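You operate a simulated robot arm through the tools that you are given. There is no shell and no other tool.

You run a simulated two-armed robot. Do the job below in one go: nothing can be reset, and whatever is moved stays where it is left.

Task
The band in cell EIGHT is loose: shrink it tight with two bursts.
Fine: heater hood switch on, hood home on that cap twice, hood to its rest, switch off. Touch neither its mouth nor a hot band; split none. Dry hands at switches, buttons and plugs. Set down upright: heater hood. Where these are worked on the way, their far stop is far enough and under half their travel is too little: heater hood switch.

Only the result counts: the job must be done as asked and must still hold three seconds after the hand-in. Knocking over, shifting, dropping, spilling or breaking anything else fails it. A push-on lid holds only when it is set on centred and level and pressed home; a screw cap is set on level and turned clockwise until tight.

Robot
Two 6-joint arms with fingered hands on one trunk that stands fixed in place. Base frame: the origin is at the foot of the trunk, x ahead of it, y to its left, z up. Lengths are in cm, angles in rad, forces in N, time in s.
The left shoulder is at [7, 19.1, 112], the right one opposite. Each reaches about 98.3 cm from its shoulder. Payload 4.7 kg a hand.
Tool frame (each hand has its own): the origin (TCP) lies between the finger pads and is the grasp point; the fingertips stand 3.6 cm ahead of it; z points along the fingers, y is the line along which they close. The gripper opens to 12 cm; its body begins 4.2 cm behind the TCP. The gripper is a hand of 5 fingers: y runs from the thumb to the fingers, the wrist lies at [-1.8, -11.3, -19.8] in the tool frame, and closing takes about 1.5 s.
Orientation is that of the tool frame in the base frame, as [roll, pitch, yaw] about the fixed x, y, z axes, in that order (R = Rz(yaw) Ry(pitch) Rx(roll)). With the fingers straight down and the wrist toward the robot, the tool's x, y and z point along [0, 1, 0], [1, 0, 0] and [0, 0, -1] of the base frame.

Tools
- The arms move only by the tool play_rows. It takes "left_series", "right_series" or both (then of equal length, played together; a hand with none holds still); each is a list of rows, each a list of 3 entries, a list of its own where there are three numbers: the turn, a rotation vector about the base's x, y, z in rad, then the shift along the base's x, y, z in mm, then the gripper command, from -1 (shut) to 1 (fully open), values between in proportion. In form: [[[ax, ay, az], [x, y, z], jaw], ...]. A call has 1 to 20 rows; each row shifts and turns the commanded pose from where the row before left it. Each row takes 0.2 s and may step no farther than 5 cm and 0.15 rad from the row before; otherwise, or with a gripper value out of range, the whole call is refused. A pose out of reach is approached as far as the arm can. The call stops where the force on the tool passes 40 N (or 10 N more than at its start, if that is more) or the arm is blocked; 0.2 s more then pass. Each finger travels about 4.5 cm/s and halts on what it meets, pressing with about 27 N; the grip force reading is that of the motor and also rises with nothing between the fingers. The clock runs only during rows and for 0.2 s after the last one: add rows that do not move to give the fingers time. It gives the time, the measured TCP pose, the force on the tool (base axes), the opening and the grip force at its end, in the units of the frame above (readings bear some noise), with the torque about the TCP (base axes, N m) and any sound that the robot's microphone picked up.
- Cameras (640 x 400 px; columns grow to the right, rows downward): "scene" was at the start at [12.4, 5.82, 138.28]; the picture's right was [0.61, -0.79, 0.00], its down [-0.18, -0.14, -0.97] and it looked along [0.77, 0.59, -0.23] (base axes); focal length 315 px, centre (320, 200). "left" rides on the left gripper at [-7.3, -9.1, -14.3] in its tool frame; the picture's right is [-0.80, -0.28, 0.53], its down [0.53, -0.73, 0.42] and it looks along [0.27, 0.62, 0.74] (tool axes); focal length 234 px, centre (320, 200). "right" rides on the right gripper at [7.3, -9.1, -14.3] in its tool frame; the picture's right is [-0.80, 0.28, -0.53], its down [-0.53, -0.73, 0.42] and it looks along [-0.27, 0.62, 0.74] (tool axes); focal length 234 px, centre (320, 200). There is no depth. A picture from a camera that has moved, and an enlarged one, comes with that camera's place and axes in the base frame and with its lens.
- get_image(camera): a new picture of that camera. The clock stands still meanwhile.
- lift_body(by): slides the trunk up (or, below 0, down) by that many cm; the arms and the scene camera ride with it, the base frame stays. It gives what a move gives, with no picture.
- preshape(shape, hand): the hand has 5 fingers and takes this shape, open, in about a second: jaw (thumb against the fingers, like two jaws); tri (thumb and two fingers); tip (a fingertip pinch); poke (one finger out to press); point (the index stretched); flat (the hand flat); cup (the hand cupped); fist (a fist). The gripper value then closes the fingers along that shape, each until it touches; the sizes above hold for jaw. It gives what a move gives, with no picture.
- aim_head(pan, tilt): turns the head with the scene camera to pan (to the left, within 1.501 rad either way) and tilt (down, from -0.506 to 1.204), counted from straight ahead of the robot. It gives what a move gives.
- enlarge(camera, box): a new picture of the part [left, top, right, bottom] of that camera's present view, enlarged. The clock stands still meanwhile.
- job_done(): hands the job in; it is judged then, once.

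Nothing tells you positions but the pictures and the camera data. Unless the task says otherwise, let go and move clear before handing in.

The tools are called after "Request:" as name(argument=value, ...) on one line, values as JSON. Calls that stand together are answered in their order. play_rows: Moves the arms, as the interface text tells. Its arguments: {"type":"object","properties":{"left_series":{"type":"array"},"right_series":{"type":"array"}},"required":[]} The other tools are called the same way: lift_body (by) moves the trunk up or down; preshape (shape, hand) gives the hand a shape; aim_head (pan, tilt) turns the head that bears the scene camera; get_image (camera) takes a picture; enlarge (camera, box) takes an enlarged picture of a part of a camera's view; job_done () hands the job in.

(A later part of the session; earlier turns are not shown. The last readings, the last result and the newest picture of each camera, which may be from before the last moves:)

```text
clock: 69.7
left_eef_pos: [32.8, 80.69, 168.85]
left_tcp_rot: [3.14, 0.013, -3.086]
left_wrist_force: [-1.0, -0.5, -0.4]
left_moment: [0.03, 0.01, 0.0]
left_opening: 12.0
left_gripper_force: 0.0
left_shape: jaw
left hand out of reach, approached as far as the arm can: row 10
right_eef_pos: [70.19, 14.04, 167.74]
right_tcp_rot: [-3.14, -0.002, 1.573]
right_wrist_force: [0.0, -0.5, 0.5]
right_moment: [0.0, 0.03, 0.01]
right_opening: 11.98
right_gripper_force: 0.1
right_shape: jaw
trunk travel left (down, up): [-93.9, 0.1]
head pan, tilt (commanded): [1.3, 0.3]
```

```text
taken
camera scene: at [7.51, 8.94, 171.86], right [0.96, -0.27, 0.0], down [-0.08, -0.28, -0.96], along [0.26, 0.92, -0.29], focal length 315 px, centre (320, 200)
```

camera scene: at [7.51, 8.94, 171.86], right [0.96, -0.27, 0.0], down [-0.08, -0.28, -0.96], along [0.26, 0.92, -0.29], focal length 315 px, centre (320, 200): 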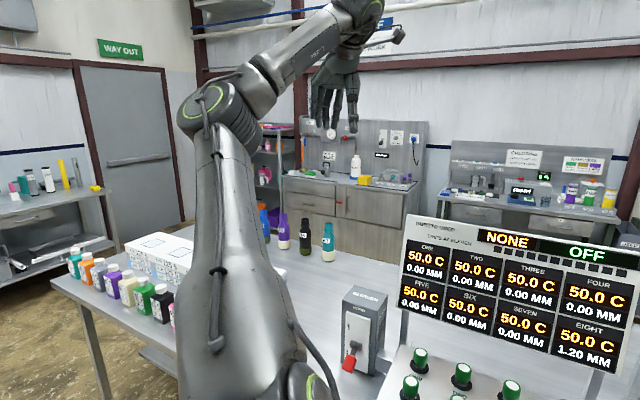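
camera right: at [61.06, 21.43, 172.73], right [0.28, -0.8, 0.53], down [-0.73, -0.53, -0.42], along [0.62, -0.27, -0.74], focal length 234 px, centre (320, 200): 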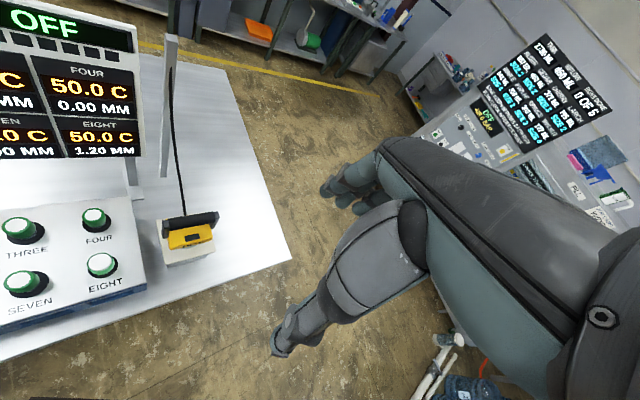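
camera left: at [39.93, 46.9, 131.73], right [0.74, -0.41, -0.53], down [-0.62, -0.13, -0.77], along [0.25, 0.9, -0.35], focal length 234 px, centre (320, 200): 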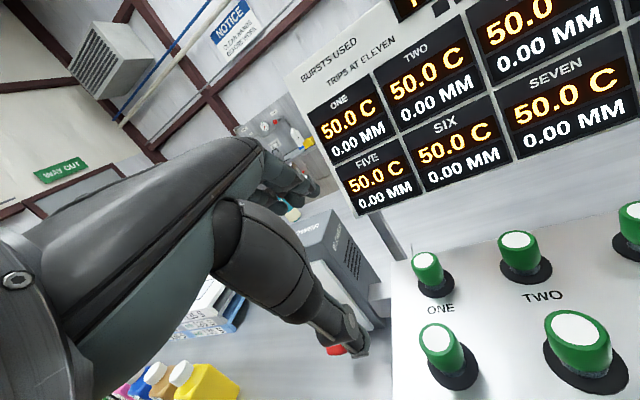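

The hand is now directly above the switch, with the arm in a workable posture. Up here I'll turn it to face the switch (yaw about 135°) and tilt the fingers forward, then use the trunk to lower it.

Request:
play_rows(left_series=[[[0, 0, -0.14], [0, -5, 10], 1], [[0, 0, -0.14], [0, -5, 10], 1], [[0, 0, -0.14], [0, -5, 10], 1], [[0, 0, -0.14], [0, -5, 10], 1], [[0, 0, -0.14], [0, -5, 10], 1], [[0, 0, -0.14], [0, -5, 10], 1], [[0, 0, 0], [0, 0, 0], 1]])

Request:
play_rows(left_series=[[[0.1, -0.1, 0], [-5, -5, 10], 1], [[0.1, -0.1, 0], [-5, -5, 10], 1], [[0.1, -0.1, 0], [0, 0, 10], 1], [[0.1, -0.1, 0], [0, 0, 10], 1], [[0.1, -0.1, 0], [0, 0, 0], 1], [[0, 0, 0], [0, 0, 0], 1]])

Request:
get_image(camera="scene")

```text
clock: 71.3
left_eef_pos: [32.76, 77.92, 174.82]
left_tcp_rot: [-3.141, 0.017, 2.355]
left_wrist_force: [0.3, 0.9, 0.1]
left_moment: [-0.01, -0.02, 0.03]
left_opening: 11.96
left_gripper_force: 0.0
left_shape: jaw
right_eef_pos: [70.17, 14.2, 167.61]
right_tcp_rot: [-3.14, 0.0, 1.572]
right_wrist_force: [-0.3, 0.5, -0.5]
right_moment: [0.0, 0.04, 0.01]
right_opening: 11.99
right_gripper_force: 0.1
right_shape: jaw
trunk travel left (down, up): [-93.9, 0.1]
head pan, tilt (commanded): [1.3, 0.3]
```

```text
clock: 72.7
left_eef_pos: [37.57, 67.41, 182.77]
left_tcp_rot: [2.524, 0.014, 2.348]
left_wrist_force: [0.3, -0.2, -0.3]
left_moment: [0.03, 0.0, 0.03]
left_opening: 11.96
left_gripper_force: 0.0
left_shape: jaw
left hand out of reach, approached as far as the arm can: row 2, 3, 4, 5
right_eef_pos: [70.26, 14.15, 167.7]
right_tcp_rot: [3.142, -0.001, 1.571]
right_wrist_force: [0.1, 0.5, 0.4]
right_moment: [0.01, -0.03, 0.02]
right_opening: 12.01
right_gripper_force: 0.1
right_shape: jaw
trunk travel left (down, up): [-93.9, 0.1]
head pan, tilt (commanded): [1.3, 0.3]
```

```text
taken
camera scene: at [7.56, 9.07, 171.85], right [0.96, -0.27, 0.0], down [-0.08, -0.28, -0.96], along [0.26, 0.92, -0.3], focal length 315 px, centre (320, 200)
```

scene: 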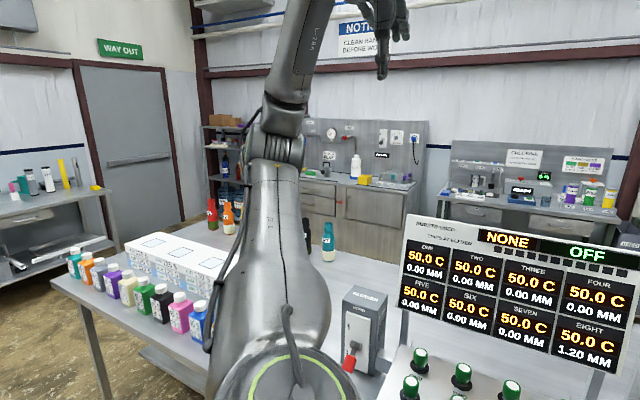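

Facing the switch with fingers down works above it; the tilt pulled the arm back. I'll try moving forward-left again with the tilt kept.

Request:
play_rows(left_series=[[[0, 0, 0], [-10, 32, 0], 1], [[0, 0, 0], [-10, 32, 0], 1], [[0, 0, 0], [-10, 32, 0], 1], [[0, 0, 0], [0, 20, 0], 1], [[0, 0, 0], [0, 0, 0], 1]])

Request:
get_image(camera="scene")

```text
clock: 73.9
left_eef_pos: [36.59, 73.91, 184.15]
left_tcp_rot: [2.53, 0.012, 2.351]
left_wrist_force: [0.7, 0.2, -0.7]
left_moment: [0.0, 0.0, 0.01]
left_opening: 11.98
left_gripper_force: 0.1
left_shape: jaw
left hand out of reach, approached as far as the arm can: row 1, 2, 3, 4
right_eef_pos: [70.29, 14.28, 167.55]
right_tcp_rot: [-3.139, 0.002, 1.571]
right_wrist_force: [-0.6, 0.6, -0.2]
right_moment: [-0.03, 0.03, 0.04]
right_opening: 11.97
right_gripper_force: 0.0
right_shape: jaw
trunk travel left (down, up): [-93.9, 0.1]
head pan, tilt (commanded): [1.3, 0.3]
```

```text
taken
camera scene: at [7.59, 9.25, 171.84], right [0.96, -0.27, 0.0], down [-0.08, -0.29, -0.95], along [0.25, 0.92, -0.3], focal length 315 px, centre (320, 200)
```

scene: 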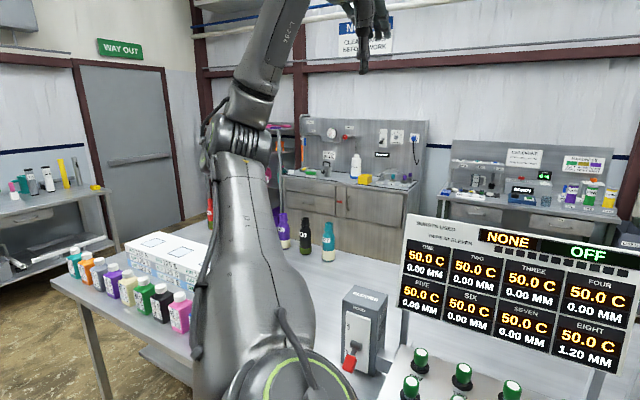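

Tilting forward is poorly reachable here; turned hand with fingers down is fine. I'll undo the tilt and test a yaw near 210°, so the fingers would pinch the knob from its two sides.

Request:
play_rows(left_series=[[[-0.0865, 0.0865, 0], [-8, 10, -20], 1], [[-0.0865, 0.0865, 0], [-8, 10, -20], 1], [[-0.0865, 0.0865, 0], [-8, 10, -20], 1], [[-0.0865, 0.0865, 0], [-8, 10, -20], 1], [[-0.0865, 0.0865, 0], [-8, 10, -20], 1], [[0, 0, 0], [0, 0, 0], 1]])

Request:
play_rows(left_series=[[[0, 0, 0.14], [0, 2, -10], 1], [[0, 0, 0.14], [0, 2, -10], 1], [[0, 0, 0.14], [0, 2, -10], 1], [[0, 0, 0.14], [0, 2, -10], 1], [[0, 0, 0.14], [0, 2, 0], 1], [[0, 0, 0.14], [5, 2, 0], 1], [[0, 0, 0.14], [5, 0, 0], 1], [[0, 0, 0.14], [5, 0, 0], 1], [[0, 0, 0.14], [5, 0, 0], 1], [[0, 0, 0], [0, 0, 0], 1]])

Request:
get_image(camera="scene")

```text
clock: 75.3
left_eef_pos: [32.29, 78.74, 174.13]
left_tcp_rot: [-3.138, 0.015, 2.358]
left_wrist_force: [-0.1, -0.3, 0.0]
left_moment: [0.05, -0.01, 0.01]
left_opening: 11.98
left_gripper_force: 0.1
left_shape: jaw
right_eef_pos: [70.24, 14.2, 167.66]
right_tcp_rot: [-3.141, 0.0, 1.571]
right_wrist_force: [-0.7, -0.1, -0.9]
right_moment: [-0.02, 0.04, -0.03]
right_opening: 11.99
right_gripper_force: 0.1
right_shape: jaw
trunk travel left (down, up): [-93.9, 0.1]
head pan, tilt (commanded): [1.3, 0.3]
```

```text
clock: 77.5
left_eef_pos: [34.71, 80.02, 170.43]
left_tcp_rot: [3.141, 0.015, -2.663]
left_wrist_force: [-0.9, -0.3, -0.2]
left_moment: [0.02, 0.0, -0.01]
left_opening: 12.01
left_gripper_force: 0.0
left_shape: jaw
left hand out of reach, approached as far as the arm can: row 3
right_eef_pos: [70.15, 14.12, 167.75]
right_tcp_rot: [3.14, 0.001, 1.572]
right_wrist_force: [0.3, 0.1, -0.3]
right_moment: [-0.02, 0.01, -0.01]
right_opening: 11.97
right_gripper_force: 0.1
right_shape: jaw
trunk travel left (down, up): [-93.9, 0.1]
head pan, tilt (commanded): [1.3, 0.3]
```

```text
taken
camera scene: at [7.49, 9.11, 171.85], right [0.96, -0.27, 0.0], down [-0.08, -0.28, -0.96], along [0.26, 0.92, -0.3], focal length 315 px, centre (320, 200)
```

scene: 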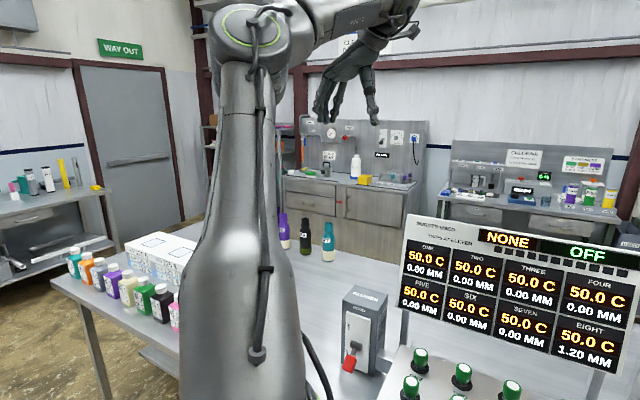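

Yaw near 207° is reachable right above the switch. I'll add a little more turn and test small vertical moves before lowering the trunk.

Request:
play_rows(left_series=[[[0, 0, 0.14], [5, 0, 0], 1], [[0, 0, 0.14], [5, 0, 0], 1], [[0, 0, 0], [0, 0, 0], 1]])

Request:
play_rows(left_series=[[[0, 0, 0], [0, 0, 40], 1], [[0, 0, 0], [0, 0, 40], 1], [[0, 0, 0], [0, 0, 0], 1]])

Request:
play_rows(left_series=[[[0, 0, 0], [0, 0, -40], 1], [[0, 0, 0], [0, 0, -40], 1], [[0, 0, 0], [0, 0, 0], 1]])

```text
clock: 78.3
left_eef_pos: [35.6, 80.12, 170.34]
left_tcp_rot: [3.141, 0.017, -2.385]
left_wrist_force: [-0.4, 0.0, 0.2]
left_moment: [-0.02, -0.03, 0.02]
left_opening: 11.99
left_gripper_force: 0.0
left_shape: jaw
right_eef_pos: [70.09, 14.26, 167.68]
right_tcp_rot: [-3.141, 0.001, 1.569]
right_wrist_force: [-0.2, 0.9, -0.2]
right_moment: [0.0, -0.03, -0.01]
right_opening: 11.99
right_gripper_force: 0.1
right_shape: jaw
trunk travel left (down, up): [-93.9, 0.1]
head pan, tilt (commanded): [1.3, 0.3]
```

```text
clock: 79.1
left_eef_pos: [33.65, 80.2, 176.87]
left_tcp_rot: [-3.139, 0.014, -2.384]
left_wrist_force: [-0.2, 0.3, 0.1]
left_moment: [-0.02, 0.01, -0.01]
left_opening: 11.98
left_gripper_force: 0.1
left_shape: jaw
left hand out of reach, approached as far as the arm can: row 2
right_eef_pos: [69.77, 14.35, 167.78]
right_tcp_rot: [3.139, 0.003, 1.572]
right_wrist_force: [-0.2, 0.7, 1.1]
right_moment: [-0.01, -0.06, 0.0]
right_opening: 12.0
right_gripper_force: 0.1
right_shape: jaw
trunk travel left (down, up): [-93.9, 0.1]
head pan, tilt (commanded): [1.3, 0.3]
```

```text
clock: 79.9
left_eef_pos: [34.24, 80.09, 168.67]
left_tcp_rot: [-3.141, 0.013, -2.383]
left_wrist_force: [0.0, 0.3, -0.6]
left_moment: [-0.02, -0.02, -0.02]
left_opening: 11.97
left_gripper_force: 0.0
left_shape: jaw
right_eef_pos: [70.35, 14.15, 167.59]
right_tcp_rot: [-3.14, 0.001, 1.571]
right_wrist_force: [-0.2, 0.4, 0.1]
right_moment: [-0.02, -0.01, 0.03]
right_opening: 11.98
right_gripper_force: 0.1
right_shape: jaw
trunk travel left (down, up): [-93.9, 0.1]
head pan, tilt (commanded): [1.3, 0.3]
```

Yaw about 223° is reachable. I'll check how far down it can go relative to the shoulder.

Request:
play_rows(left_series=[[[0, 0, 0], [0, 0, -40], 1], [[0, 0, 0], [0, 0, -40], 1], [[0, 0, 0], [0, 0, -40], 1], [[0, 0, 0], [0, 0, 0], 1]])

Request:
get_image(camera="scene")

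```text
clock: 80.9
left_eef_pos: [34.89, 79.96, 156.92]
left_tcp_rot: [3.139, 0.014, -2.385]
left_wrist_force: [1.2, 0.5, 0.0]
left_moment: [0.01, -0.01, -0.02]
left_opening: 12.02
left_gripper_force: 0.2
left_shape: jaw
left hand out of reach, approached as far as the arm can: row 3
right_eef_pos: [70.23, 13.96, 167.72]
right_tcp_rot: [3.141, 0.0, 1.571]
right_wrist_force: [-0.6, -0.2, -0.3]
right_moment: [-0.01, 0.02, 0.03]
right_opening: 11.98
right_gripper_force: 0.2
right_shape: jaw
trunk travel left (down, up): [-93.9, 0.1]
head pan, tilt (commanded): [1.3, 0.3]
```

```text
taken
camera scene: at [7.55, 8.97, 171.86], right [0.96, -0.27, 0.0], down [-0.08, -0.28, -0.96], along [0.26, 0.92, -0.29], focal length 315 px, centre (320, 200)
```

scene: 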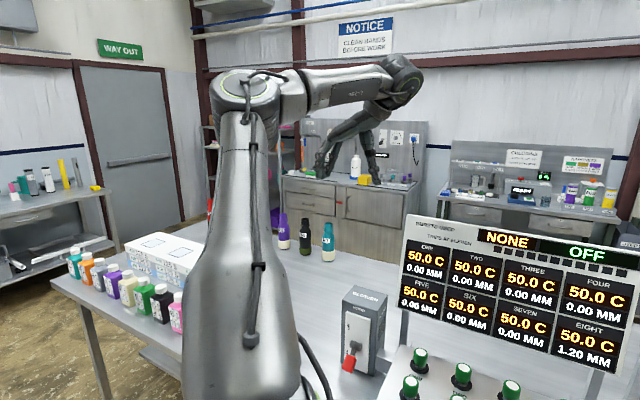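

There's about 18 cm of vertical range here, enough for the lever. I'll rise to mid-range and lower the trunk in stages, checking with the cameras.

Request:
play_rows(left_series=[[[0, 0, 0], [0, 0, 40], 1], [[0, 0, 0], [0, 0, 40], 1], [[0, 0, 0], [0, 0, 0], 1]])

Request:
lift_body(by=-45)

Request:
aim_head(pan=1.15, tilt=0.3)

Request:
get_image(camera="scene")

Request:
get_image(camera="left")

Request:
get_image(camera="right")

```text
clock: 81.7
left_eef_pos: [34.92, 80.2, 164.7]
left_tcp_rot: [3.141, 0.014, -2.386]
left_wrist_force: [0.4, -0.7, 0.8]
left_moment: [0.02, 0.03, 0.01]
left_opening: 11.98
left_gripper_force: 0.0
left_shape: jaw
right_eef_pos: [70.13, 14.16, 167.78]
right_tcp_rot: [-3.142, -0.001, 1.57]
right_wrist_force: [0.1, 1.1, 0.5]
right_moment: [0.01, 0.0, 0.01]
right_opening: 11.96
right_gripper_force: 0.0
right_shape: jaw
trunk travel left (down, up): [-93.9, 0.1]
head pan, tilt (commanded): [1.3, 0.3]
```

```text
refused: -45 is not a number from -40 to 40
```

```text
clock: 82.4
left_eef_pos: [34.87, 80.22, 164.7]
left_tcp_rot: [-3.141, 0.014, -2.384]
left_wrist_force: [0.8, 0.2, -1.1]
left_moment: [0.01, -0.02, 0.0]
left_opening: 11.99
left_gripper_force: 0.0
left_shape: jaw
right_eef_pos: [70.0, 14.23, 167.67]
right_tcp_rot: [3.142, 0.001, 1.571]
right_wrist_force: [-0.6, -0.8, 0.3]
right_moment: [-0.01, 0.01, -0.01]
right_opening: 11.99
right_gripper_force: 0.1
right_shape: jaw
trunk travel left (down, up): [-93.9, 0.1]
head pan, tilt (commanded): [1.15, 0.3]
```

```text
taken
camera scene: at [8.81, 8.68, 171.85], right [0.91, -0.41, 0.0], down [-0.12, -0.27, -0.96], along [0.39, 0.87, -0.3], focal length 315 px, centre (320, 200)
```

scene: 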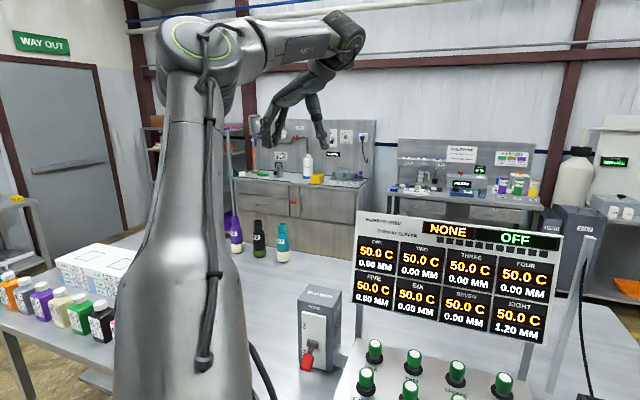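

```text
taken
camera left: at [46.33, 78.36, 179.08], right [0.78, 0.35, -0.51], down [0.12, -0.89, -0.43], along [-0.61, 0.28, -0.74], focal length 234 px, centre (320, 200)
```

left: 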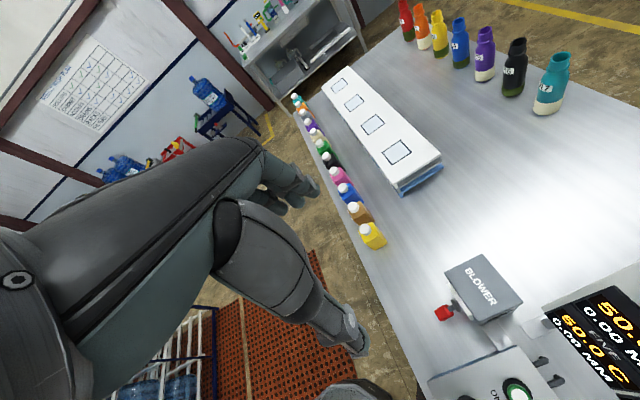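

```text
taken
camera right: at [61.05, 21.44, 181.93], right [0.28, -0.8, 0.53], down [-0.73, -0.53, -0.42], along [0.62, -0.27, -0.74], focal length 234 px, centre (320, 200)
```

right: 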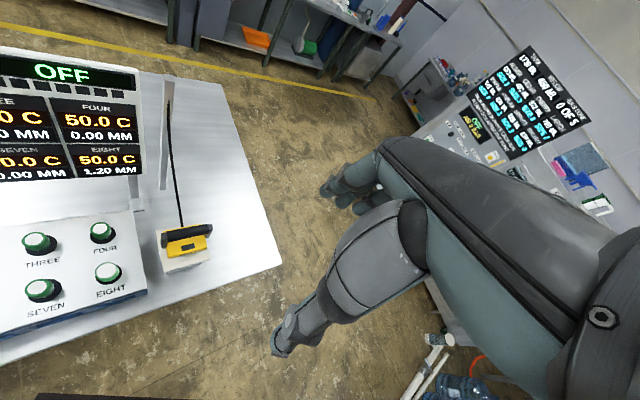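

From above, the knob works out to (36.6, 80.7), consistent with before, and the bench is square to 45°. I'll lower the trunk 40 cm now.

Request:
lift_body(by=-40)

Request:
get_image(camera="left")

Request:
get_image(camera="scene")

Request:
get_image(camera="right")

```text
clock: 86.3
left_eef_pos: [34.89, 80.13, 124.73]
left_tcp_rot: [3.141, 0.014, -2.385]
left_wrist_force: [1.2, -0.2, 0.8]
left_moment: [0.0, 0.01, 0.01]
left_opening: 12.01
left_gripper_force: 0.1
left_shape: jaw
right_eef_pos: [70.15, 14.1, 127.62]
right_tcp_rot: [3.141, -0.001, 1.572]
right_wrist_force: [-0.3, -0.2, 0.0]
right_moment: [0.02, -0.01, -0.03]
right_opening: 11.98
right_gripper_force: 0.0
right_shape: jaw
trunk travel left (down, up): [-53.9, 40.1]
head pan, tilt (commanded): [1.15, 0.3]
```

```text
taken
camera left: at [46.31, 78.34, 139.09], right [0.78, 0.35, -0.51], down [0.12, -0.89, -0.43], along [-0.61, 0.28, -0.74], focal length 234 px, centre (320, 200)
```

left: 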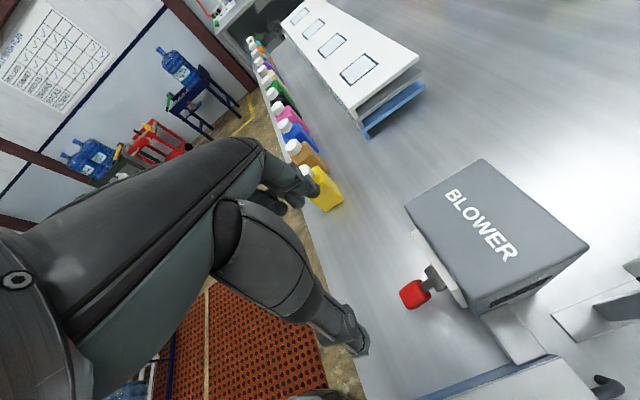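

```text
taken
camera scene: at [8.8, 8.66, 131.85], right [0.91, -0.41, 0.0], down [-0.12, -0.27, -0.96], along [0.39, 0.87, -0.3], focal length 315 px, centre (320, 200)
```

scene: 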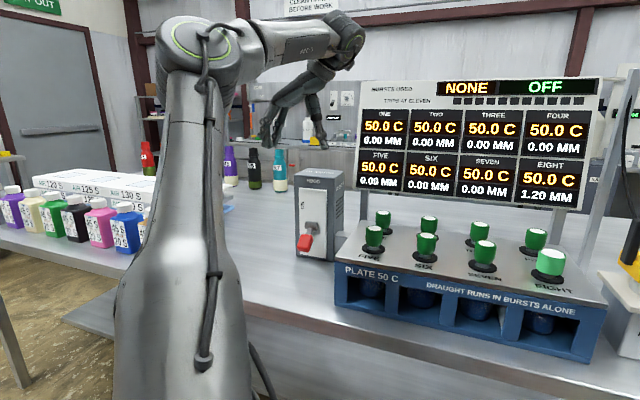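

```text
taken
camera right: at [61.03, 21.44, 141.93], right [0.28, -0.8, 0.53], down [-0.73, -0.53, -0.42], along [0.62, -0.27, -0.74], focal length 234 px, centre (320, 200)
```

right: 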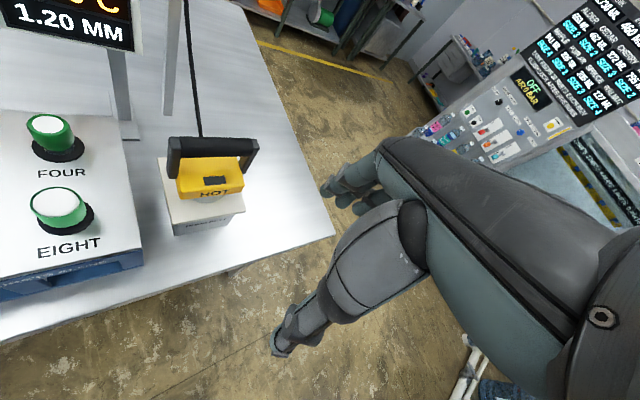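

Request:
enlarge(camera="left", box=[320, 200, 560, 380])

Request:
enlarge(camera="scene", box=[250, 150, 370, 280])

```text
2.22 times, centred on (440, 290) of left
camera zoom: at [46.31, 78.34, 139.09], right [0.78, 0.35, -0.51], down [0.12, -0.89, -0.43], along [-0.61, 0.28, -0.74], focal length 520 px, centre (53, 0)
```

zoom: 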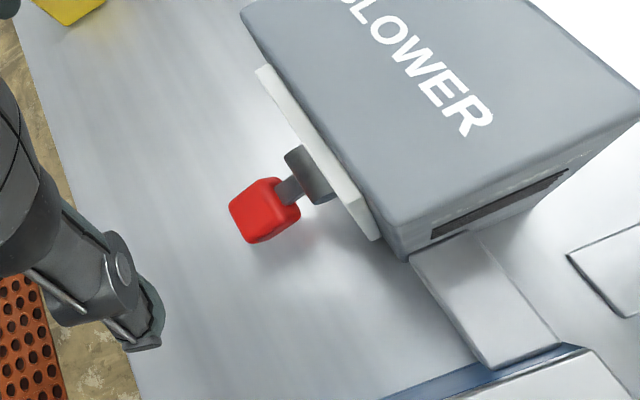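

```text
3.08 times, centred on (310, 215) of scene
camera zoom: at [8.8, 8.66, 131.85], right [0.91, -0.41, 0.0], down [-0.12, -0.27, -0.96], along [0.39, 0.87, -0.3], focal length 968 px, centre (351, 154)
```

zoom: 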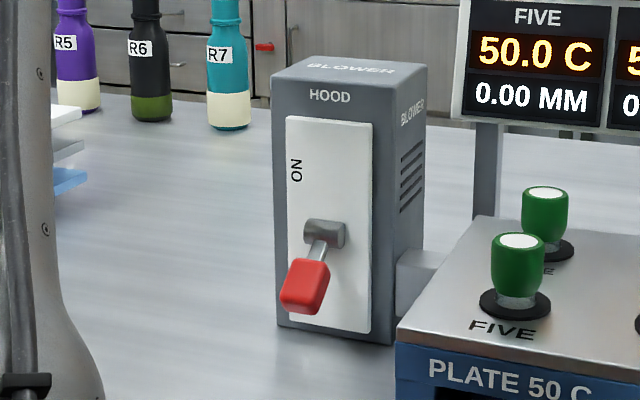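

The knob sits at about (36.7, 80.9, 95.3), its sides facing along the hand's closing line. I'll centre the hand over it and lower the trunk partway to check the fingers straddle it.

Request:
play_rows(left_series=[[[0, 0, 0], [12, 2, 0], 1], [[0, 0, 0], [0, 0, 0], 1]])

Request:
lift_body(by=-15)

Request:
get_image(camera="left")

Request:
enlarge(camera="scene", box=[220, 30, 380, 200])

Request:
get_image(camera="right")

```text
clock: 86.9
left_eef_pos: [36.05, 80.36, 124.88]
left_tcp_rot: [3.141, 0.014, -2.386]
left_wrist_force: [0.1, 0.2, 0.5]
left_moment: [0.01, 0.01, 0.0]
left_opening: 11.97
left_gripper_force: 0.1
left_shape: jaw
right_eef_pos: [70.11, 14.19, 127.66]
right_tcp_rot: [-3.141, 0.0, 1.571]
right_wrist_force: [0.1, 0.3, -0.2]
right_moment: [0.0, -0.03, 0.02]
right_opening: 12.01
right_gripper_force: 0.1
right_shape: jaw
trunk travel left (down, up): [-53.9, 40.1]
head pan, tilt (commanded): [1.15, 0.3]
```

```text
clock: 88.6
left_eef_pos: [36.17, 80.26, 109.82]
left_tcp_rot: [3.14, 0.014, -2.384]
left_wrist_force: [-0.2, -0.3, -0.1]
left_moment: [-0.01, -0.01, -0.03]
left_opening: 11.97
left_gripper_force: 0.0
left_shape: jaw
right_eef_pos: [70.21, 14.11, 112.6]
right_tcp_rot: [-3.141, 0.0, 1.572]
right_wrist_force: [-0.2, -0.1, 0.1]
right_moment: [0.0, -0.01, 0.0]
right_opening: 11.98
right_gripper_force: 0.0
right_shape: jaw
trunk travel left (down, up): [-38.9, 55.1]
head pan, tilt (commanded): [1.15, 0.3]
```

```text
taken
camera left: at [47.47, 78.51, 124.16], right [0.78, 0.35, -0.51], down [0.12, -0.89, -0.43], along [-0.61, 0.28, -0.74], focal length 234 px, centre (320, 200)
```

left: 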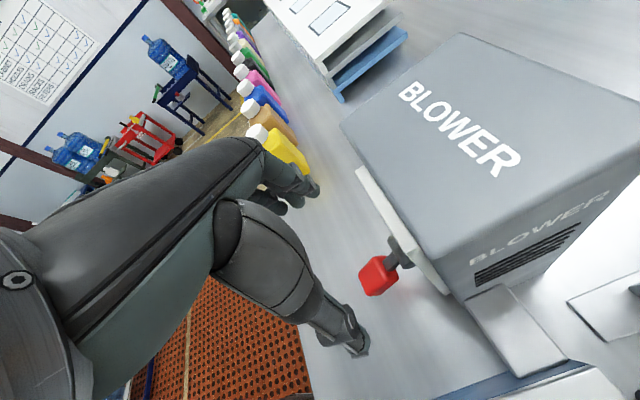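

```text
2.35 times, centred on (300, 115) of scene
camera zoom: at [8.79, 8.64, 116.86], right [0.91, -0.41, 0.0], down [-0.12, -0.27, -0.96], along [0.39, 0.87, -0.3], focal length 740 px, centre (367, 400)
```

zoom: 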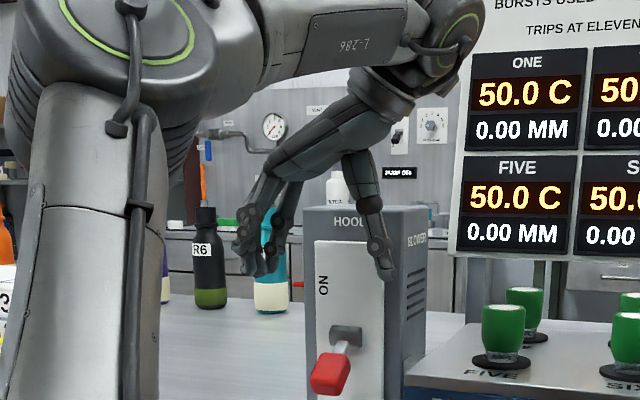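

```text
taken
camera right: at [61.01, 21.42, 126.95], right [0.28, -0.8, 0.53], down [-0.73, -0.53, -0.42], along [0.62, -0.27, -0.74], focal length 234 px, centre (320, 200)
```

right: 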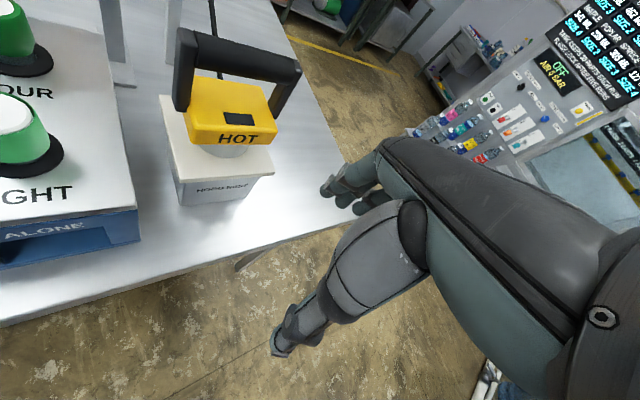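

The fingers straddle the knob from above as planned. I'll lower another 12 cm and look again.

Request:
lift_body(by=-12)

Request:
get_image(camera="left")

Request:
get_image(camera="scene")

```text
clock: 90.1
left_eef_pos: [36.04, 80.25, 97.78]
left_tcp_rot: [-3.141, 0.015, -2.384]
left_wrist_force: [0.0, -0.4, 0.5]
left_moment: [0.01, -0.01, 0.02]
left_opening: 11.98
left_gripper_force: 0.0
left_shape: jaw
right_eef_pos: [70.16, 14.26, 100.67]
right_tcp_rot: [-3.141, 0.001, 1.571]
right_wrist_force: [-0.1, 0.2, 0.0]
right_moment: [0.02, -0.03, -0.01]
right_opening: 11.99
right_gripper_force: 0.0
right_shape: jaw
trunk travel left (down, up): [-26.9, 67.1]
head pan, tilt (commanded): [1.15, 0.3]
```

```text
taken
camera left: at [47.47, 78.51, 112.16], right [0.78, 0.35, -0.51], down [0.12, -0.89, -0.43], along [-0.61, 0.28, -0.74], focal length 234 px, centre (320, 200)
```

left: 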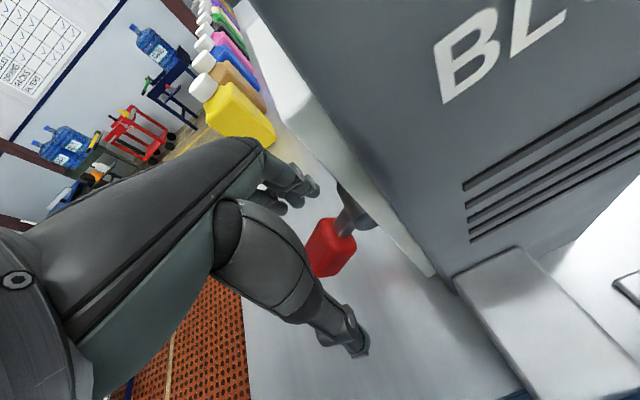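

```text
taken
camera scene: at [8.78, 8.64, 104.86], right [0.91, -0.41, 0.0], down [-0.12, -0.27, -0.96], along [0.39, 0.87, -0.3], focal length 315 px, centre (320, 200)
```

scene: 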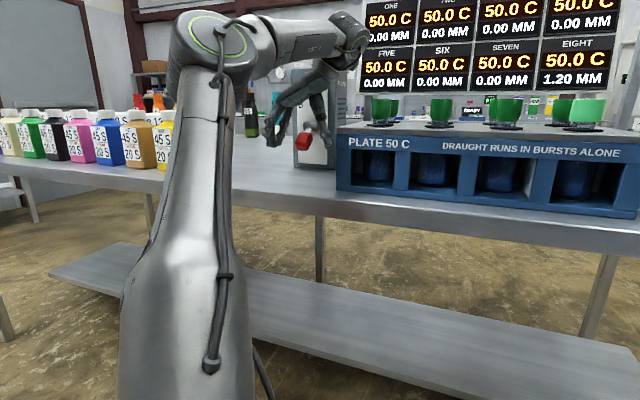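

Request:
play_rows(left_series=[[[0, 0, 0], [3, 1, -20], 1], [[0, 0, 0], [0, 0, 0], 1]])

Request:
enlarge(camera="scene", box=[230, 50, 370, 180])

Request:
enlarge(camera="left", box=[240, 130, 440, 380])

```text
clock: 90.7
left_eef_pos: [36.36, 80.36, 95.81]
left_tcp_rot: [3.14, 0.013, -2.383]
left_wrist_force: [0.3, -0.7, 0.2]
left_moment: [-0.01, -0.01, 0.0]
left_opening: 11.99
left_gripper_force: 0.1
left_shape: jaw
right_eef_pos: [70.25, 14.18, 100.71]
right_tcp_rot: [-3.141, -0.001, 1.57]
right_wrist_force: [0.0, 0.4, -0.4]
right_moment: [0.0, 0.01, 0.02]
right_opening: 12.0
right_gripper_force: 0.0
right_shape: jaw
trunk travel left (down, up): [-26.9, 67.1]
head pan, tilt (commanded): [1.15, 0.3]
```

```text
3.08 times, centred on (300, 115) of scene
camera zoom: at [8.79, 8.62, 104.86], right [0.91, -0.41, 0.0], down [-0.12, -0.27, -0.96], along [0.39, 0.87, -0.3], focal length 968 px, centre (382, 462)
```

zoom: 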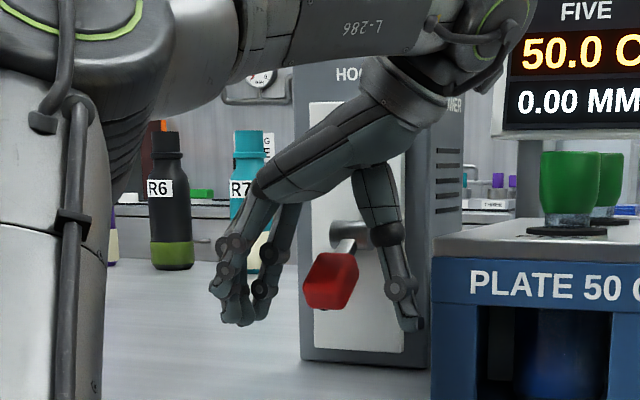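

```text
1.60 times, centred on (340, 255) of left
camera zoom: at [47.79, 78.57, 110.13], right [0.78, 0.35, -0.51], down [0.12, -0.89, -0.43], along [-0.61, 0.28, -0.74], focal length 375 px, centre (288, 112)
```

zoom: 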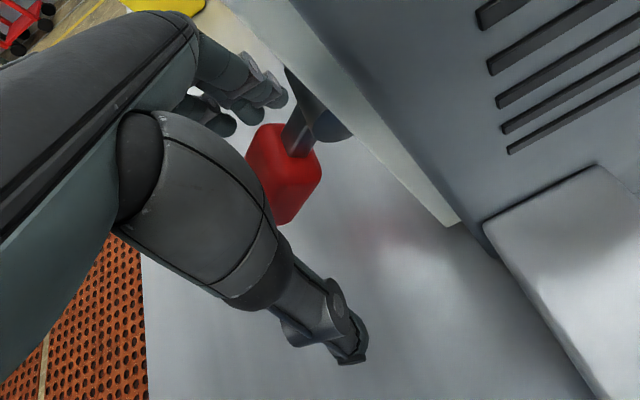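

The knob sits right between thumb and fingers. I'll close on it.

Request:
play_rows(left_series=[[[0, 0, 0], [0, 0, 0], -1], [[0, 0, 0], [0, 0, 0], -1], [[0, 0, 0], [0, 0, 0], -1], [[0, 0, 0], [0, 0, 0], -1], [[0, 0, 0], [0, 0, 0], -1], [[0, 0, 0], [0, 0, 0], -1], [[0, 0, 0], [0, 0, 0], -1]])

Request:
enlarge(camera="scene", box=[230, 50, 370, 180])

Request:
enlarge(camera="left", box=[240, 130, 440, 380])

```text
clock: 92.3
left_eef_pos: [36.54, 80.41, 95.75]
left_tcp_rot: [3.141, 0.012, -2.386]
left_wrist_force: [-0.5, -6.1, -5.4]
left_moment: [-0.09, 0.01, 0.18]
left_opening: 2.21
left_gripper_force: 27.2
left_shape: jaw
right_eef_pos: [70.09, 14.16, 100.62]
right_tcp_rot: [-3.14, -0.001, 1.571]
right_wrist_force: [0.1, 0.0, -0.6]
right_moment: [-0.01, 0.01, -0.04]
right_opening: 11.99
right_gripper_force: 0.1
right_shape: jaw
trunk travel left (down, up): [-26.9, 67.1]
head pan, tilt (commanded): [1.15, 0.3]
```

```text
3.08 times, centred on (300, 115) of scene
camera zoom: at [8.84, 8.64, 104.83], right [0.91, -0.41, 0.0], down [-0.12, -0.27, -0.96], along [0.39, 0.87, -0.3], focal length 968 px, centre (382, 462)
```

zoom: 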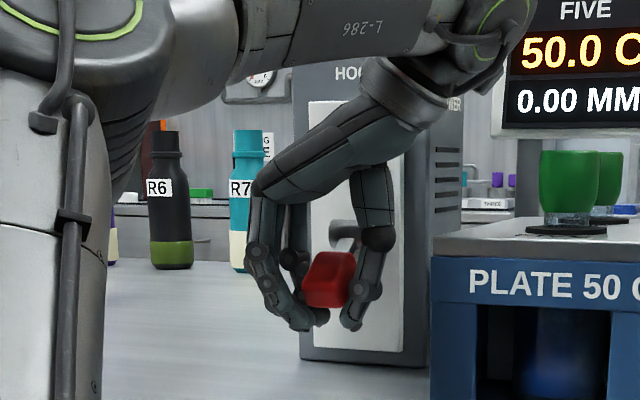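

```text
1.60 times, centred on (340, 255) of left
camera zoom: at [47.87, 78.57, 110.0], right [0.78, 0.35, -0.52], down [0.12, -0.89, -0.43], along [-0.61, 0.27, -0.74], focal length 375 px, centre (288, 112)
```

zoom: 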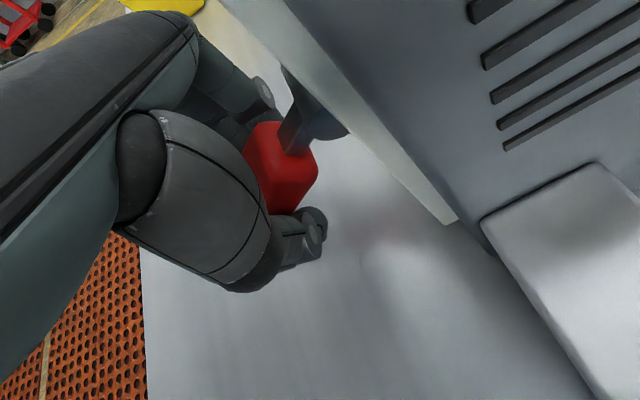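

The fingers hold the knob. I'll raise it along the lever's arc about the hub, first half of the swing.

Request:
play_rows(left_series=[[[0, 0, 0], [-3.5, -3.5, 6.3], -1], [[0, 0, 0], [-3.5, -3.5, 6.4], -1], [[0, 0, 0], [-2, -2, 7], -1], [[0, 0, 0], [-2, -2, 7], -1], [[0, 0, 0], [-0.7, -0.7, 7.5], -1], [[0, 0, 0], [-0.7, -0.7, 7.5], -1], [[0, 0, 0], [0, 0, 0], -1]])

Request:
enlarge(camera="scene", box=[230, 50, 370, 180])

```text
clock: 93.9
left_eef_pos: [35.17, 79.01, 100.1]
left_tcp_rot: [3.141, 0.015, -2.385]
left_wrist_force: [3.0, -11.7, -3.0]
left_moment: [-0.13, 0.04, 0.15]
left_opening: 2.25
left_gripper_force: 27.3
left_shape: jaw
right_eef_pos: [70.27, 14.14, 100.71]
right_tcp_rot: [3.141, -0.002, 1.569]
right_wrist_force: [0.1, -0.4, 0.7]
right_moment: [0.01, -0.01, -0.03]
right_opening: 11.97
right_gripper_force: 0.0
right_shape: jaw
trunk travel left (down, up): [-26.9, 67.1]
head pan, tilt (commanded): [1.15, 0.3]
heard: click
```

```text
3.08 times, centred on (300, 115) of scene
camera zoom: at [8.85, 8.54, 104.86], right [0.91, -0.41, 0.0], down [-0.12, -0.27, -0.96], along [0.39, 0.87, -0.29], focal length 968 px, centre (382, 462)
```

zoom: 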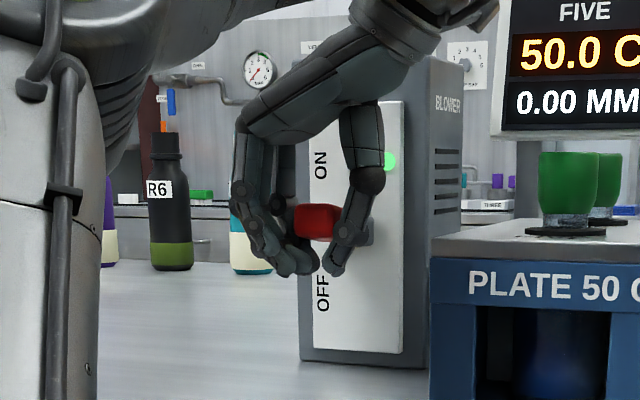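

A click, and a green lamp lit on the plate; the lever is about level. I'll finish the swing up to its stop.

Request:
play_rows(left_series=[[[0, 0, 0], [0.7, 0.7, 7.5], -1], [[0, 0, 0], [0.7, 0.7, 7.5], -1], [[0, 0, 0], [2, 2, 7], -1], [[0, 0, 0], [2, 2, 7], -1], [[0, 0, 0], [3.5, 3.5, 6.3], -1], [[0, 0, 0], [3.5, 3.5, 6.3], -1], [[0, 0, 0], [0, 0, 0], -1]])

Request:
enlarge(camera="scene", box=[230, 30, 370, 160])

```text
clock: 95.1
left_eef_pos: [35.69, 79.65, 102.79]
left_tcp_rot: [-3.135, -0.005, -2.386]
left_wrist_force: [-7.5, -18.6, -17.8]
left_moment: [0.04, 0.27, 0.15]
left_opening: 2.12
left_gripper_force: 27.1
left_shape: jaw
right_eef_pos: [70.14, 14.12, 100.61]
right_tcp_rot: [-3.14, -0.001, 1.572]
right_wrist_force: [-0.1, 0.4, 0.6]
right_moment: [0.0, -0.01, 0.02]
right_opening: 12.0
right_gripper_force: 0.0
right_shape: jaw
trunk travel left (down, up): [-26.9, 67.1]
head pan, tilt (commanded): [1.15, 0.3]
stopped in row 5 (left hand): the force on the tool passed its limit at 49 N (the readings are from after the stop); the commanded pose is now the measured one
```

```text
3.08 times, centred on (300, 95) of scene
camera zoom: at [8.77, 8.6, 104.83], right [0.91, -0.41, 0.0], down [-0.12, -0.27, -0.96], along [0.39, 0.87, -0.3], focal length 968 px, centre (382, 523)
```

zoom: 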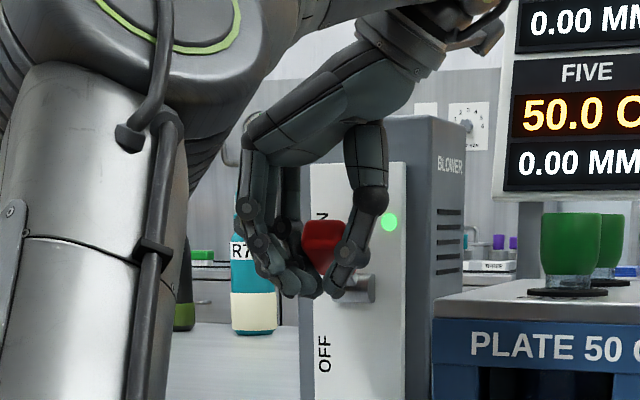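

The lever has met its upper stop and the lamp is lit. I'll open the hand and lift clear.

Request:
play_rows(left_series=[[[0, 0, 0], [0, 0, 0], 0], [[0, 0, 0], [0, 0, 0], 0.5], [[0, 0, 0], [0, 0, 0], 1], [[0, 0, 0], [0, 0, 0], 1], [[0, 0, 0], [0, 0, 0], 1], [[0, 0, 0], [0, 0, 0], 1], [[0, 0, 0], [0, 0, 0], 1], [[0, 0, 0], [0, 0, 0], 1]])

Request:
enlarge(camera="scene", box=[230, 30, 370, 160])

Request:
get_image(camera="left")

```text
clock: 96.9
left_eef_pos: [35.7, 79.95, 102.88]
left_tcp_rot: [-3.135, 0.001, -2.385]
left_wrist_force: [0.3, -0.4, -0.3]
left_moment: [0.01, -0.02, 0.02]
left_opening: 11.91
left_gripper_force: 0.1
left_shape: jaw
right_eef_pos: [70.19, 14.15, 100.61]
right_tcp_rot: [3.141, 0.0, 1.569]
right_wrist_force: [0.1, 0.4, 0.5]
right_moment: [-0.03, -0.03, 0.03]
right_opening: 11.98
right_gripper_force: 0.0
right_shape: jaw
trunk travel left (down, up): [-26.9, 67.1]
head pan, tilt (commanded): [1.15, 0.3]
```

```text
3.08 times, centred on (300, 95) of scene
camera zoom: at [8.8, 8.65, 104.85], right [0.91, -0.41, 0.0], down [-0.12, -0.27, -0.96], along [0.39, 0.87, -0.3], focal length 968 px, centre (382, 523)
```

zoom: 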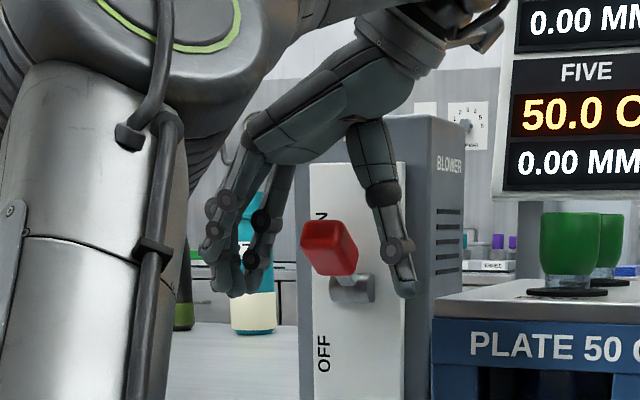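

```text
taken
camera left: at [47.31, 78.25, 117.25], right [0.78, 0.35, -0.52], down [0.12, -0.9, -0.42], along [-0.62, 0.27, -0.74], focal length 234 px, centre (320, 200)
```

left: 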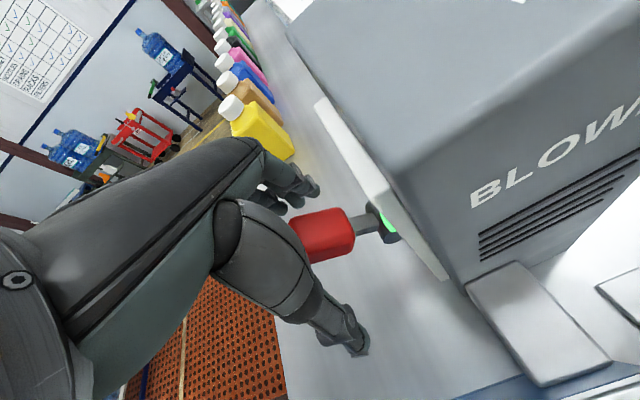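

The lever stays up with the lamp lit, so the hood switch is on. I'll raise the trunk straight up to lift the hand clear of the lever, then check the display.

Request:
lift_body(by=30)

Request:
lift_body(by=27.8)

Request:
aim_head(pan=0.9, tilt=0.5)

Request:
get_image(camera="scene")

Request:
enlarge(camera="scene", box=[240, 60, 480, 210])

```text
clock: 99.9
left_eef_pos: [35.77, 79.78, 132.88]
left_tcp_rot: [-3.138, 0.001, -2.383]
left_wrist_force: [0.6, 0.7, -0.6]
left_moment: [0.01, 0.01, -0.02]
left_opening: 11.97
left_gripper_force: 0.0
left_shape: jaw
right_eef_pos: [70.14, 14.28, 130.68]
right_tcp_rot: [3.141, -0.001, 1.572]
right_wrist_force: [-0.5, -0.6, 0.2]
right_moment: [-0.01, -0.02, 0.01]
right_opening: 11.96
right_gripper_force: 0.0
right_shape: jaw
trunk travel left (down, up): [-56.9, 37.1]
head pan, tilt (commanded): [1.15, 0.3]
```

```text
clock: 102.7
left_eef_pos: [35.73, 79.82, 160.73]
left_tcp_rot: [-3.137, 0.001, -2.385]
left_wrist_force: [-0.9, 1.0, 0.3]
left_moment: [0.01, -0.02, -0.01]
left_opening: 11.97
left_gripper_force: 0.0
left_shape: jaw
right_eef_pos: [70.25, 14.25, 158.45]
right_tcp_rot: [3.141, 0.0, 1.569]
right_wrist_force: [0.5, -0.9, -0.5]
right_moment: [0.02, 0.01, 0.03]
right_opening: 11.99
right_gripper_force: 0.0
right_shape: jaw
trunk travel left (down, up): [-84.7, 9.3]
head pan, tilt (commanded): [1.15, 0.3]
```

```text
clock: 103.5
left_eef_pos: [35.76, 79.8, 160.7]
left_tcp_rot: [-3.136, 0.0, -2.384]
left_wrist_force: [-0.3, 0.0, -0.8]
left_moment: [-0.02, -0.04, 0.01]
left_opening: 11.99
left_gripper_force: 0.2
left_shape: jaw
right_eef_pos: [70.22, 14.19, 158.46]
right_tcp_rot: [-3.141, 0.0, 1.571]
right_wrist_force: [0.1, -0.4, 0.2]
right_moment: [0.01, -0.02, -0.04]
right_opening: 12.01
right_gripper_force: 0.1
right_shape: jaw
trunk travel left (down, up): [-84.7, 9.3]
head pan, tilt (commanded): [0.901, 0.499]
```

```text
taken
camera scene: at [10.67, 7.29, 160.81], right [0.78, -0.62, 0.0], down [-0.3, -0.38, -0.88], along [0.54, 0.69, -0.48], focal length 315 px, centre (320, 200)
```

scene: 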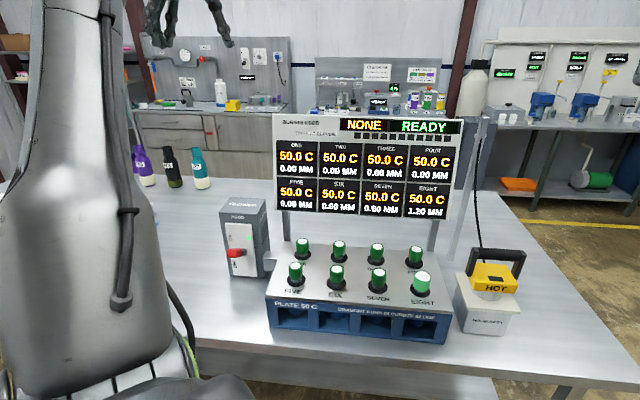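

```text
2.67 times, centred on (360, 135) of scene
camera zoom: at [10.67, 7.29, 160.81], right [0.78, -0.62, 0.0], down [-0.3, -0.38, -0.88], along [0.54, 0.69, -0.48], focal length 839 px, centre (213, 373)
```

zoom: 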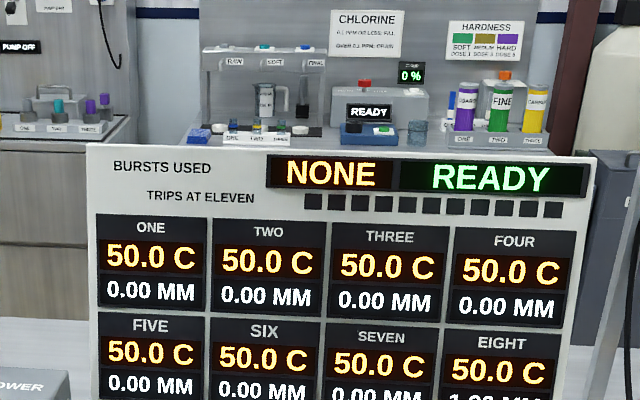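

The display reads READY. Now I'll measure the hood and cap EIGHT closely from both cameras.

Request:
enlarge(camera="right", box=[60, 180, 260, 320])

Request:
enlarge(camera="scene", box=[370, 230, 550, 350])

```text
2.86 times, centred on (160, 250) of right
camera zoom: at [61.07, 21.45, 172.72], right [0.28, -0.8, 0.53], down [-0.73, -0.53, -0.42], along [0.62, -0.27, -0.74], focal length 669 px, centre (777, 57)
```

zoom: 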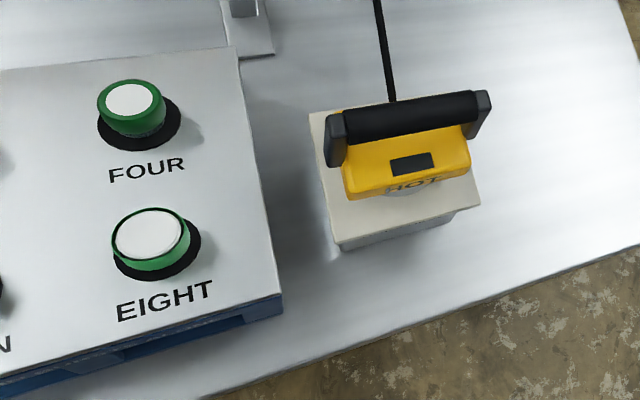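

```text
3.33 times, centred on (460, 290) of scene
camera zoom: at [10.67, 7.29, 160.81], right [0.78, -0.62, 0.0], down [-0.3, -0.38, -0.88], along [0.54, 0.69, -0.48], focal length 1049 px, centre (-147, -100)
```

zoom: 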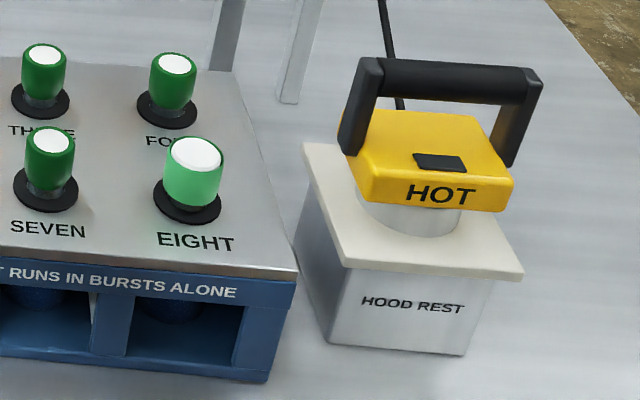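

Bar centre of the hood handle triangulates to (83.9, 28.4, 111.6), running along the 45° bench direction; cap EIGHT's axis is near (69.2, 38.9) with its top about 105. I'll bring the left hand back over the top at high clearance toward the hood side.

Request:
play_rows(left_series=[[[0, 0, -0.12], [15, -30, 8], 1], [[0, 0, -0.12], [15, -30, 8], 1], [[0, 0, -0.12], [15, -30, 8], 1], [[0, 0, -0.12], [15, -30, 8], 1], [[0, 0, -0.12], [20, -30, 0], 1], [[0, 0, -0.12], [20, -30, 0], 1], [[0, 0, -0.12], [20, -30, 0], 1], [[0, 0, -0.12], [20, -30, 0], 1], [[0, 0, 0], [0, 0, 0], 1]])

Request:
get_image(camera="scene")

```text
clock: 105.5
left_eef_pos: [43.19, 60.27, 158.79]
left_tcp_rot: [-3.135, 0.001, 2.936]
left_wrist_force: [0.0, -0.4, -1.3]
left_moment: [0.0, 0.0, -0.01]
left_opening: 11.97
left_gripper_force: 0.1
left_shape: jaw
left hand out of reach, approached as far as the arm can: row 3, 4, 5, 6, 7, 8
right_eef_pos: [70.14, 14.24, 158.45]
right_tcp_rot: [3.142, 0.0, 1.571]
right_wrist_force: [-0.1, 0.0, 0.4]
right_moment: [0.04, 0.0, 0.0]
right_opening: 11.98
right_gripper_force: 0.1
right_shape: jaw
trunk travel left (down, up): [-84.7, 9.3]
head pan, tilt (commanded): [0.901, 0.499]
```

```text
taken
camera scene: at [10.7, 7.27, 160.8], right [0.78, -0.62, 0.0], down [-0.3, -0.38, -0.88], along [0.55, 0.69, -0.48], focal length 315 px, centre (320, 200)
```

scene: 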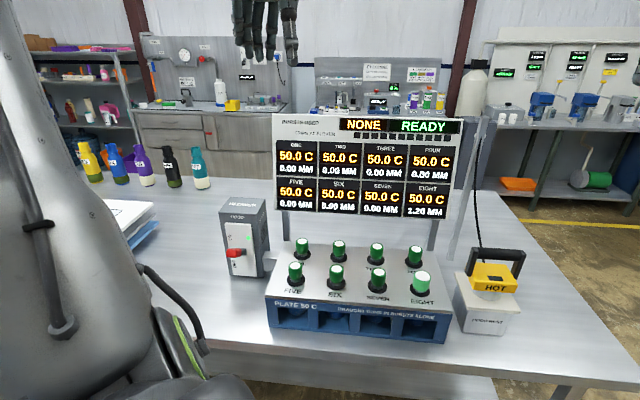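

Request:
play_rows(left_series=[[[0, 0, -0.13], [10, -8, -30], 1], [[0, 0, -0.13], [10, -8, -30], 1], [[0, 0, -0.13], [10, -8, -30], 1], [[0, 0, -0.13], [10, -8, -30], 1], [[0, 0, 0], [0, 0, -40], 1], [[0, 0, 0], [0, 0, -40], 1], [[0, 0, 0], [0, 0, -40], 1], [[0, 0, 0], [0, 0, -40], 1], [[0, 0, 0], [0, 0, 0], 1]])

Request:
get_image(camera="scene")

```text
clock: 107.5
left_eef_pos: [47.09, 57.01, 130.75]
left_tcp_rot: [-3.138, -0.002, 2.418]
left_wrist_force: [0.4, -0.5, 0.7]
left_moment: [0.02, 0.02, -0.04]
left_opening: 11.93
left_gripper_force: 0.1
left_shape: jaw
right_eef_pos: [70.07, 13.92, 158.59]
right_tcp_rot: [3.141, -0.002, 1.571]
right_wrist_force: [0.1, -0.5, -0.4]
right_moment: [-0.01, -0.02, 0.04]
right_opening: 12.02
right_gripper_force: 0.0
right_shape: jaw
trunk travel left (down, up): [-84.7, 9.3]
head pan, tilt (commanded): [0.901, 0.499]
```

```text
taken
camera scene: at [10.58, 7.09, 160.82], right [0.78, -0.62, 0.0], down [-0.3, -0.37, -0.88], along [0.55, 0.69, -0.48], focal length 315 px, centre (320, 200)
```

scene: 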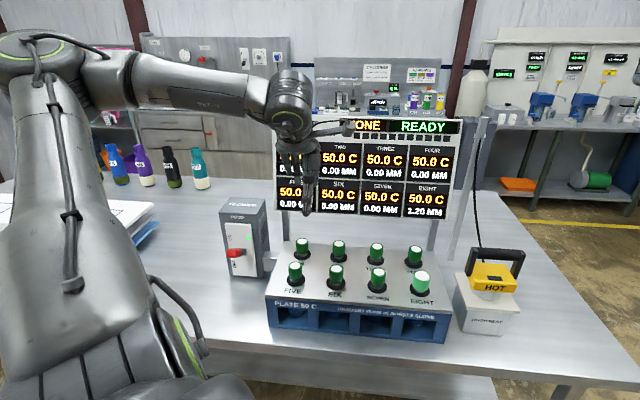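

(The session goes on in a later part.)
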